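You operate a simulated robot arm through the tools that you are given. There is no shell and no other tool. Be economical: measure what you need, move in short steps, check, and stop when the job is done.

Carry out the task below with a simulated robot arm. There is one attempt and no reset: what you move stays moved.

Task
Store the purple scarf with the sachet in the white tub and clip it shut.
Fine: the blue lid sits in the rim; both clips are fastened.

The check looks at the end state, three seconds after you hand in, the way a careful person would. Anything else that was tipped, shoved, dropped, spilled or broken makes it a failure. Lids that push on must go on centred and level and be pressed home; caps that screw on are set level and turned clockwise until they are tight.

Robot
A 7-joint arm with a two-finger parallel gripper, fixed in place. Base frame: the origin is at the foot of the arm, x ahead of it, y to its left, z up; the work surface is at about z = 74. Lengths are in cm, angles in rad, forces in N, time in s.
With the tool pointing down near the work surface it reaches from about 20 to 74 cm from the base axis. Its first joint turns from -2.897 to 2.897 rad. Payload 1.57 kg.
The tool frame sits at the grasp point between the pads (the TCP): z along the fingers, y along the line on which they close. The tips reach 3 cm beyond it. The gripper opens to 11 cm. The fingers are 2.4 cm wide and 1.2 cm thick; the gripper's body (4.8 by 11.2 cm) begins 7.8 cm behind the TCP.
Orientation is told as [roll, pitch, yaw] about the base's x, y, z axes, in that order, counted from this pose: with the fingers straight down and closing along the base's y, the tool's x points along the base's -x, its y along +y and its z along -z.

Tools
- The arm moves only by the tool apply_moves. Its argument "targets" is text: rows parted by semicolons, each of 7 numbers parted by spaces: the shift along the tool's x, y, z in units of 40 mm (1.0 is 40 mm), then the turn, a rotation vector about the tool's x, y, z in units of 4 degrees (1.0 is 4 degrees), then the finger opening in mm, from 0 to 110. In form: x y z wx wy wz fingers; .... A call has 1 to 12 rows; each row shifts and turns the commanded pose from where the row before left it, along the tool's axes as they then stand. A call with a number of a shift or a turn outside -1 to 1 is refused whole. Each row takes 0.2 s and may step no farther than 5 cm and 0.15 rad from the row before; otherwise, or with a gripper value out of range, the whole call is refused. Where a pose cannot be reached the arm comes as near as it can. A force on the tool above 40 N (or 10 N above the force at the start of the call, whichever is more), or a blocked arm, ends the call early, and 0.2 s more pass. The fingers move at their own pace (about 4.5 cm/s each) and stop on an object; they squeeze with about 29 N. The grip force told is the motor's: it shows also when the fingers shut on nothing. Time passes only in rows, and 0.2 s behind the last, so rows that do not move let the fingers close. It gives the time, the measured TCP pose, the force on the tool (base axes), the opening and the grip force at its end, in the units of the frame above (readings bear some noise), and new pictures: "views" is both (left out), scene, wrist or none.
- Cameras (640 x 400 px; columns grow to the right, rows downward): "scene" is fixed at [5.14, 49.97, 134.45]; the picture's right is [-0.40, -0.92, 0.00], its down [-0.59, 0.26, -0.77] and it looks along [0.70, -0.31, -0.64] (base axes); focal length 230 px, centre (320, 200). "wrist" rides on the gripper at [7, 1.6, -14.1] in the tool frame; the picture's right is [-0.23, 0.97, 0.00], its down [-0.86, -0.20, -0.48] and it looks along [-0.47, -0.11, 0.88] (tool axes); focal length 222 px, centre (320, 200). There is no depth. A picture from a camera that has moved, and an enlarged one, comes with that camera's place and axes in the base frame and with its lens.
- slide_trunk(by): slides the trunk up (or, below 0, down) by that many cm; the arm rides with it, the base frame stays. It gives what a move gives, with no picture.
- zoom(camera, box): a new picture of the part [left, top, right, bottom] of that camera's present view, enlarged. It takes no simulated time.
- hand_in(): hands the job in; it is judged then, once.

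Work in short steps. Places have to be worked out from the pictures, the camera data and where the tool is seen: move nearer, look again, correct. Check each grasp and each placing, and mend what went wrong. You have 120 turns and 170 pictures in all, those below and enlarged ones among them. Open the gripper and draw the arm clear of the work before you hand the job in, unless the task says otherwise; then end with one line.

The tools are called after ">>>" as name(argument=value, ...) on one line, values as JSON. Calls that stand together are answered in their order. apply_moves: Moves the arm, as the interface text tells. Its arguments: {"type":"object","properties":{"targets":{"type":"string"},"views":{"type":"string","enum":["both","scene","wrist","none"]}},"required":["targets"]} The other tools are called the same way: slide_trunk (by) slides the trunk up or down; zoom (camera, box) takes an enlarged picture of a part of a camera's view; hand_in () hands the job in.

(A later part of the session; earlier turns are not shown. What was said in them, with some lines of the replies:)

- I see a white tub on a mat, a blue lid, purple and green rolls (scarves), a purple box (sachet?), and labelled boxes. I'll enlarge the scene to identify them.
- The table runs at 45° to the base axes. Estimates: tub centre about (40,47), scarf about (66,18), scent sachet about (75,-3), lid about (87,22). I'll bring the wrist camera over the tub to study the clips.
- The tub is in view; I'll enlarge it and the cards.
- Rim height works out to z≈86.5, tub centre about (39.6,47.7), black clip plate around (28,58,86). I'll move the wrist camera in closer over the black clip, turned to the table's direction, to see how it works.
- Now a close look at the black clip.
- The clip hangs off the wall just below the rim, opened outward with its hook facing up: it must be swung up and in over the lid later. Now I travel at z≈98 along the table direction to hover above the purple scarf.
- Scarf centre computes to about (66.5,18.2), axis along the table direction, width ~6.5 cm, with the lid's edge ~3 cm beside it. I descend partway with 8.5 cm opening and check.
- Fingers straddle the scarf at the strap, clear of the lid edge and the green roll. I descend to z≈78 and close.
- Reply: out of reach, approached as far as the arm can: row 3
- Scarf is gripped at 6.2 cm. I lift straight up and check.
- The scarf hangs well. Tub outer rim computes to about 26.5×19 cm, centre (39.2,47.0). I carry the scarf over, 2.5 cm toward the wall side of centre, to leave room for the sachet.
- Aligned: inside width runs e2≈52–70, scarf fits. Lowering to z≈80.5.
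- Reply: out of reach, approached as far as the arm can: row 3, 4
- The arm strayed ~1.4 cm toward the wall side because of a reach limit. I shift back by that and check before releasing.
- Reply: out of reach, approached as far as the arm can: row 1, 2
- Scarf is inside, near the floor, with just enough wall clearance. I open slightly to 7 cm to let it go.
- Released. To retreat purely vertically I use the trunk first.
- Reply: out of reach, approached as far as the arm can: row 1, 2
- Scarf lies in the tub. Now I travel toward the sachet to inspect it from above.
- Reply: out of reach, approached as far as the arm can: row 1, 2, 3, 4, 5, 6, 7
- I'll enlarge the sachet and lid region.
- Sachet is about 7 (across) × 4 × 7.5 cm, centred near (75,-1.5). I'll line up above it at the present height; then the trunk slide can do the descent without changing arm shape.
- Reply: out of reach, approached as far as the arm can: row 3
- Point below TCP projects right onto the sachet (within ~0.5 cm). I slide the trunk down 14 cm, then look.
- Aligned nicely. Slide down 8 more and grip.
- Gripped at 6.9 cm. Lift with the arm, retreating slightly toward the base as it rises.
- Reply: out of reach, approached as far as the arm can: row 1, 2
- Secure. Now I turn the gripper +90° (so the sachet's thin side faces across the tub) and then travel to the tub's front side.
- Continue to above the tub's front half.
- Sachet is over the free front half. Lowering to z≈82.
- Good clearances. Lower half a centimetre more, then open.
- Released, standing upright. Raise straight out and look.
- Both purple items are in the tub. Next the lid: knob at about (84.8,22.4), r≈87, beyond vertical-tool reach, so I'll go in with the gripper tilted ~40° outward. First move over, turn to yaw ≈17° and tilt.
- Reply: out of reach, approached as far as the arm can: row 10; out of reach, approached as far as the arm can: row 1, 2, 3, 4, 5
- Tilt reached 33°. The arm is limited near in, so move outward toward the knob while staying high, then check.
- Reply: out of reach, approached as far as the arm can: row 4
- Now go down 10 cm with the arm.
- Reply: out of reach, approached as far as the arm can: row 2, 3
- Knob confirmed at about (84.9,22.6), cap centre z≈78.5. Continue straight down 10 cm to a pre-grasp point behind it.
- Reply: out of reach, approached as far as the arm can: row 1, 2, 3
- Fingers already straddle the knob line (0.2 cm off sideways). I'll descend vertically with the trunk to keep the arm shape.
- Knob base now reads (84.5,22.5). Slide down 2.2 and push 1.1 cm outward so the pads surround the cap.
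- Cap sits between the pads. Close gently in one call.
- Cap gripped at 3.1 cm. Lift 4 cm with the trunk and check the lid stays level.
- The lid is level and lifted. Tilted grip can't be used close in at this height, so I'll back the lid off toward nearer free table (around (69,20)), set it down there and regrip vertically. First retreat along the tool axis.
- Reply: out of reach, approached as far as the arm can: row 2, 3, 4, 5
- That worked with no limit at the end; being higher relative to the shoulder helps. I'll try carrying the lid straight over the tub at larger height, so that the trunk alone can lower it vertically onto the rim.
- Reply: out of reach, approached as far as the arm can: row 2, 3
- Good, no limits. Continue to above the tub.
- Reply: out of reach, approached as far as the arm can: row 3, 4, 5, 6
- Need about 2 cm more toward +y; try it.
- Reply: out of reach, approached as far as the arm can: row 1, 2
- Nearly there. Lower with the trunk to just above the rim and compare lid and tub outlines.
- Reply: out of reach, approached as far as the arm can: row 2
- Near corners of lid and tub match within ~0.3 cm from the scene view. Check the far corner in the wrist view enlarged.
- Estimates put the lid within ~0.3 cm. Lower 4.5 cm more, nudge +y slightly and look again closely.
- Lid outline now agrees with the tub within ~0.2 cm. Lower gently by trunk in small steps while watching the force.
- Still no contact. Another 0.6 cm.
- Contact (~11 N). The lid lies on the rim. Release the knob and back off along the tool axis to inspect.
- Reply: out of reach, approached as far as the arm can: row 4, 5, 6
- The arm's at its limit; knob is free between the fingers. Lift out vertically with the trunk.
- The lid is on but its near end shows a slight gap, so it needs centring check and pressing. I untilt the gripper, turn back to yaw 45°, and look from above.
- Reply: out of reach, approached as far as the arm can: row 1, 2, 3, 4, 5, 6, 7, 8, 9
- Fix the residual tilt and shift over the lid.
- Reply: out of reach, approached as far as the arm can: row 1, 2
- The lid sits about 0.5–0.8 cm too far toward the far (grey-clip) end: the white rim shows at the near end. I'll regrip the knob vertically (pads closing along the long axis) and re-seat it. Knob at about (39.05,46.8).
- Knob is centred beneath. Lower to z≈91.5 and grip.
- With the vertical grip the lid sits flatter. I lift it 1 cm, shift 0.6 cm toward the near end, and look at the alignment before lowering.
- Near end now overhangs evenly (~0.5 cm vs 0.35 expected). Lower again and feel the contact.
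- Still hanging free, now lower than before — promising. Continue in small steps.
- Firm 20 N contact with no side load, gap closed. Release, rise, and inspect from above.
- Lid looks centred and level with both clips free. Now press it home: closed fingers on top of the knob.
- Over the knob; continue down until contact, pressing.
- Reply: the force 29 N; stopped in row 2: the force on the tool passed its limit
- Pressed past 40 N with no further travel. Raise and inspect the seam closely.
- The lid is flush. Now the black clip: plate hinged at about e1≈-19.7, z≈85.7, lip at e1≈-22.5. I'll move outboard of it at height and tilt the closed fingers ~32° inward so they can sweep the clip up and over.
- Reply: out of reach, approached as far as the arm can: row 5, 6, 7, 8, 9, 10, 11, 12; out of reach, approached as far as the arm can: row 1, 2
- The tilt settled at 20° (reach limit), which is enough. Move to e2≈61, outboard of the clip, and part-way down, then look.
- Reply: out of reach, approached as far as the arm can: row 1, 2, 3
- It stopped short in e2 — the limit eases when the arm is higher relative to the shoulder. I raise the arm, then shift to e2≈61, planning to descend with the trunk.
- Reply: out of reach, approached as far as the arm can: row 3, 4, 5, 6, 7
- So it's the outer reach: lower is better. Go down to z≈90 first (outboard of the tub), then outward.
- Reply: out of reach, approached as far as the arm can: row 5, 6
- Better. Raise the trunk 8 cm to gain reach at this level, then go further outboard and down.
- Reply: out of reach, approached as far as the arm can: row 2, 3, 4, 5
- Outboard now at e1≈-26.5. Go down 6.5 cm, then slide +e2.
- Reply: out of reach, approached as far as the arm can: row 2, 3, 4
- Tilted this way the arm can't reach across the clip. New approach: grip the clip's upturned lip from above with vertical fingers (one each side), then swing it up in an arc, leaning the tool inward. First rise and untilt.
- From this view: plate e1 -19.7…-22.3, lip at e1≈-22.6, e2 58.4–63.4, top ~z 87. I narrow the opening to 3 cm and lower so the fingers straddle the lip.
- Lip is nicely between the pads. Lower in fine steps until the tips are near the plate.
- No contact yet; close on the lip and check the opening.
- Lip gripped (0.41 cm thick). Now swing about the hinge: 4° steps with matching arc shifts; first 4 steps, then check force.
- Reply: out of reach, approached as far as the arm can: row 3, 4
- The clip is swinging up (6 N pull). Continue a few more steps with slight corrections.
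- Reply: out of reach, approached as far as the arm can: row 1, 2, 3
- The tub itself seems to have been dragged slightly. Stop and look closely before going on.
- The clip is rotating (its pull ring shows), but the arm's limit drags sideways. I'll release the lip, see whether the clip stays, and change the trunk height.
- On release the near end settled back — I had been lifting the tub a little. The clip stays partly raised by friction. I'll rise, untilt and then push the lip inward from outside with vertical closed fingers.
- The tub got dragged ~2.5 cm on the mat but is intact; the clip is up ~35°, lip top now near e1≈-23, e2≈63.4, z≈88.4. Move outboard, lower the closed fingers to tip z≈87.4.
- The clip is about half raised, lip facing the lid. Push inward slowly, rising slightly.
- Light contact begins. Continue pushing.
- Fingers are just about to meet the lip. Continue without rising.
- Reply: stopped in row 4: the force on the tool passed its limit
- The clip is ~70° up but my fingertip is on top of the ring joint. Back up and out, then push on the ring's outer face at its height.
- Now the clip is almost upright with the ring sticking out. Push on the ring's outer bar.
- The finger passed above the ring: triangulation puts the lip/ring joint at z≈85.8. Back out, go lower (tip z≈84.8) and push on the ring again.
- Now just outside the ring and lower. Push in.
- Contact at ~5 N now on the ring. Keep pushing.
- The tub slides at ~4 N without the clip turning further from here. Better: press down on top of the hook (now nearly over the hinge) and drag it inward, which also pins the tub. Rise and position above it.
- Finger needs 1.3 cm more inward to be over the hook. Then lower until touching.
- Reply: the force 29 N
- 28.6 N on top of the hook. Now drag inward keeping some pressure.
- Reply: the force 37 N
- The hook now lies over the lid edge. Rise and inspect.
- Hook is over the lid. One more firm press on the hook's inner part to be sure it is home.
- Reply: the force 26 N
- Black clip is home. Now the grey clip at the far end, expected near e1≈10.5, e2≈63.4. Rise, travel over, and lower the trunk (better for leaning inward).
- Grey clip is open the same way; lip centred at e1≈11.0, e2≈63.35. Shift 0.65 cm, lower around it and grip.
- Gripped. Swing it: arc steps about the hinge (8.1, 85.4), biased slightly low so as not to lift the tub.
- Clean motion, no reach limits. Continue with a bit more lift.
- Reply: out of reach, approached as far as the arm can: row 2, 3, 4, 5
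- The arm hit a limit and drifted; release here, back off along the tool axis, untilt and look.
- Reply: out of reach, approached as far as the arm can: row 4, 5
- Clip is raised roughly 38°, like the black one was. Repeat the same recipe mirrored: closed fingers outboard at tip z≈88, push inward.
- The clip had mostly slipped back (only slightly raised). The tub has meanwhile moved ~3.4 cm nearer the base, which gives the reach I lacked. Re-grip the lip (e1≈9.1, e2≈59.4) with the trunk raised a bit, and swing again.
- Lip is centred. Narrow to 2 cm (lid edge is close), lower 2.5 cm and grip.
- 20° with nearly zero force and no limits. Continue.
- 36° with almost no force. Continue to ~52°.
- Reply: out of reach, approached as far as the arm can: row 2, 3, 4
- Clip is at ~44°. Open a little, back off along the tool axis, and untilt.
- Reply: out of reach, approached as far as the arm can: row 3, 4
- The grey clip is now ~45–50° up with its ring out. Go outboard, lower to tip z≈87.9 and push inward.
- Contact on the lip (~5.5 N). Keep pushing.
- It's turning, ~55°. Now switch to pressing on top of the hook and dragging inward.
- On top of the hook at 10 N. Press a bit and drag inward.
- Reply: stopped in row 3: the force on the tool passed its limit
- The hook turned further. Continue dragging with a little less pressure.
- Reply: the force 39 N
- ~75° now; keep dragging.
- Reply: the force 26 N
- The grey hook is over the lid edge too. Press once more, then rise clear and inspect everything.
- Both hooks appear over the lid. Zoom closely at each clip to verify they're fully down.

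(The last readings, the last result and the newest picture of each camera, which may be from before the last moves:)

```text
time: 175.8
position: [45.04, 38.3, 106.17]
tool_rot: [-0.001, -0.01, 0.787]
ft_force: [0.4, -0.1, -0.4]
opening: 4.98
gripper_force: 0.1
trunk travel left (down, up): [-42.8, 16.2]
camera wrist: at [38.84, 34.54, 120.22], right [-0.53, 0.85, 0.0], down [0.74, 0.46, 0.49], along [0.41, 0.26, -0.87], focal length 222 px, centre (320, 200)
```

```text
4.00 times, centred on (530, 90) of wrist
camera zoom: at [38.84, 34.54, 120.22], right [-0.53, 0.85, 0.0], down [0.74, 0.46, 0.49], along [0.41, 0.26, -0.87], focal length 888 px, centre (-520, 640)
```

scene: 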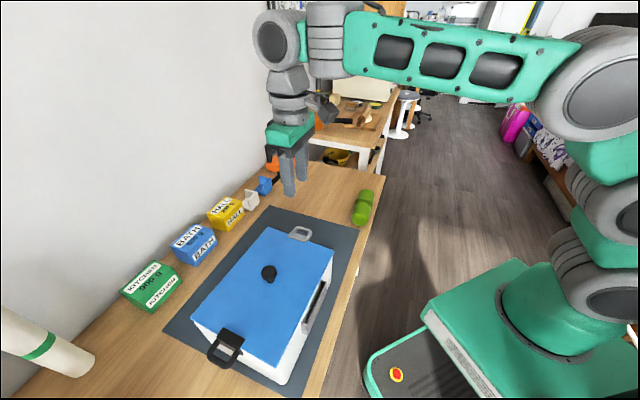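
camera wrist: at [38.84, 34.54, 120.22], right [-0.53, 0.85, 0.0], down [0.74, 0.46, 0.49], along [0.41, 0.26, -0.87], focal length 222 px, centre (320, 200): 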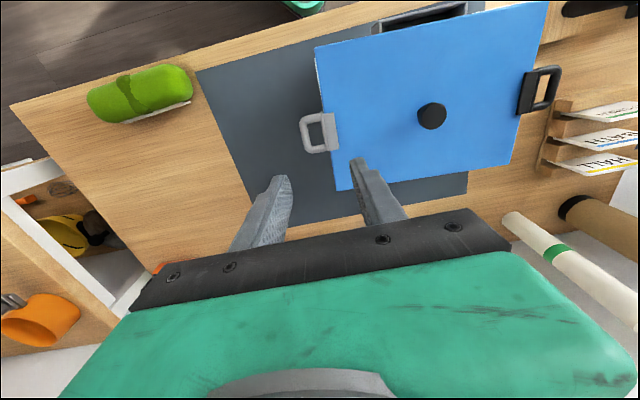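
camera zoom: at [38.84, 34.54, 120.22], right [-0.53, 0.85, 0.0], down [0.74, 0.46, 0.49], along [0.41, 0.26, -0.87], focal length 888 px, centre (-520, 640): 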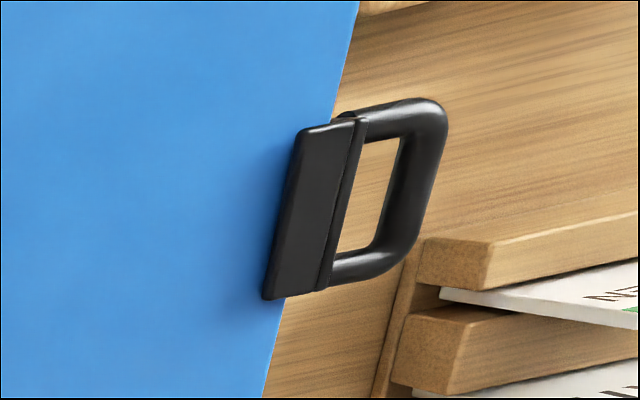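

Both look closed and flush. One more firm press on the grey hook's inner half, as I did with the black one.

>>> apply_moves(targets="0 0.66 0 0 0 0 0;0 0 0.9 0 0 0 0;0 0 0.9 0 0 0 0;0 0 0.9 0 0 0 0;0 0 0.8 0 0 0 0;0 0 0.1 0 0 0 0;0 0 0.1 0 0 0 0;0 0 0.06 0 0 0 0;0 0 0 0 0 0 0", views="none")

>>> apply_moves(targets="0 0 -0.4 0 0 0 0;0 0 -0.9 0 0 0 0;0 0 -0.9 0 0 0 0;0 0 -0.9 0 0 0 0;0 0 -0.9 0 0 0 0;0.9 0 0 0 0 0 50;0.9 0 0 0 0 0 60;0.9 0 0 0 0 0 60;0.5 0 0 0 0 0 60;0 0 0 0 0 0 60", views="both")

>>> zoom(camera="scene", box=[170, 200, 360, 390])

```text
time: 177.8
position: [43.26, 40.17, 91.47]
tool_rot: [-0.001, -0.016, 0.788]
ft_force: [-2.9, -6.8, 29.4]
opening: 0.0
gripper_force: 21.3
trunk travel left (down, up): [-42.8, 16.2]
```

```text
time: 180.1
position: [34.43, 31.05, 107.01]
tool_rot: [-0.002, -0.01, 0.786]
ft_force: [0.5, 0.4, 0.1]
opening: 5.99
gripper_force: 0.0
trunk travel left (down, up): [-42.8, 16.2]
camera wrist: at [28.22, 27.19, 120.95], right [-0.53, 0.85, 0.0], down [0.74, 0.46, 0.49], along [0.41, 0.26, -0.87], focal length 222 px, centre (320, 200)
```

scene: 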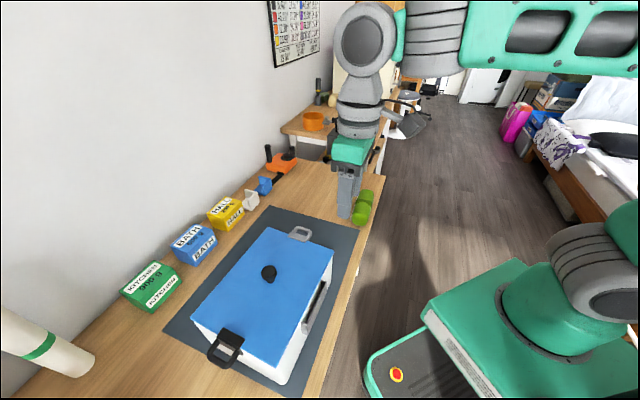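
wrist: 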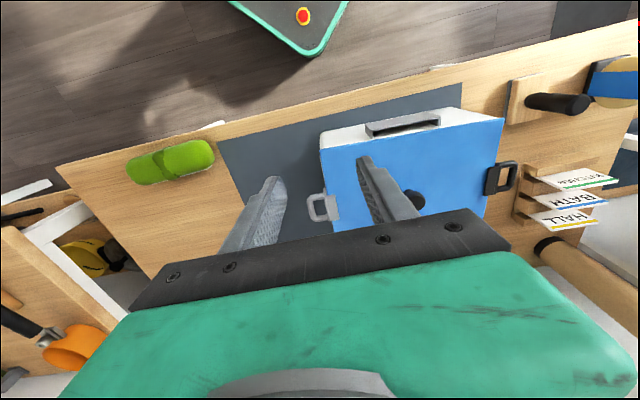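

```text
2.11 times, centred on (265, 295) of scene
camera zoom: at [5.14, 49.97, 134.45], right [-0.4, -0.92, 0.0], down [-0.59, 0.26, -0.77], along [0.7, -0.31, -0.64], focal length 485 px, centre (436, 0)
```

zoom: 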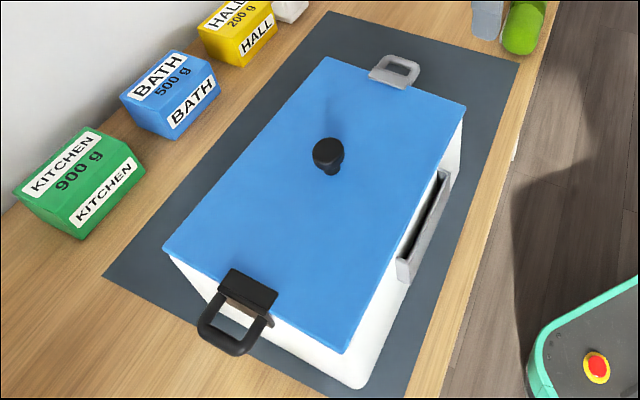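

The lid is flush, both clips are hooked over it, the other objects look undisturbed, and the open gripper is clear of the work. I'm handing in.

>>> hand_in()

```text
The job is handed in.
```

The purple scarf and the scent sachet are in the white tub, the blue lid is pressed flush on its rim, and both clips are hooked over the lid; the tub slid a few centimetres on its mat while I closed the clips, and its near end lifted about a centimetre once before settling back.
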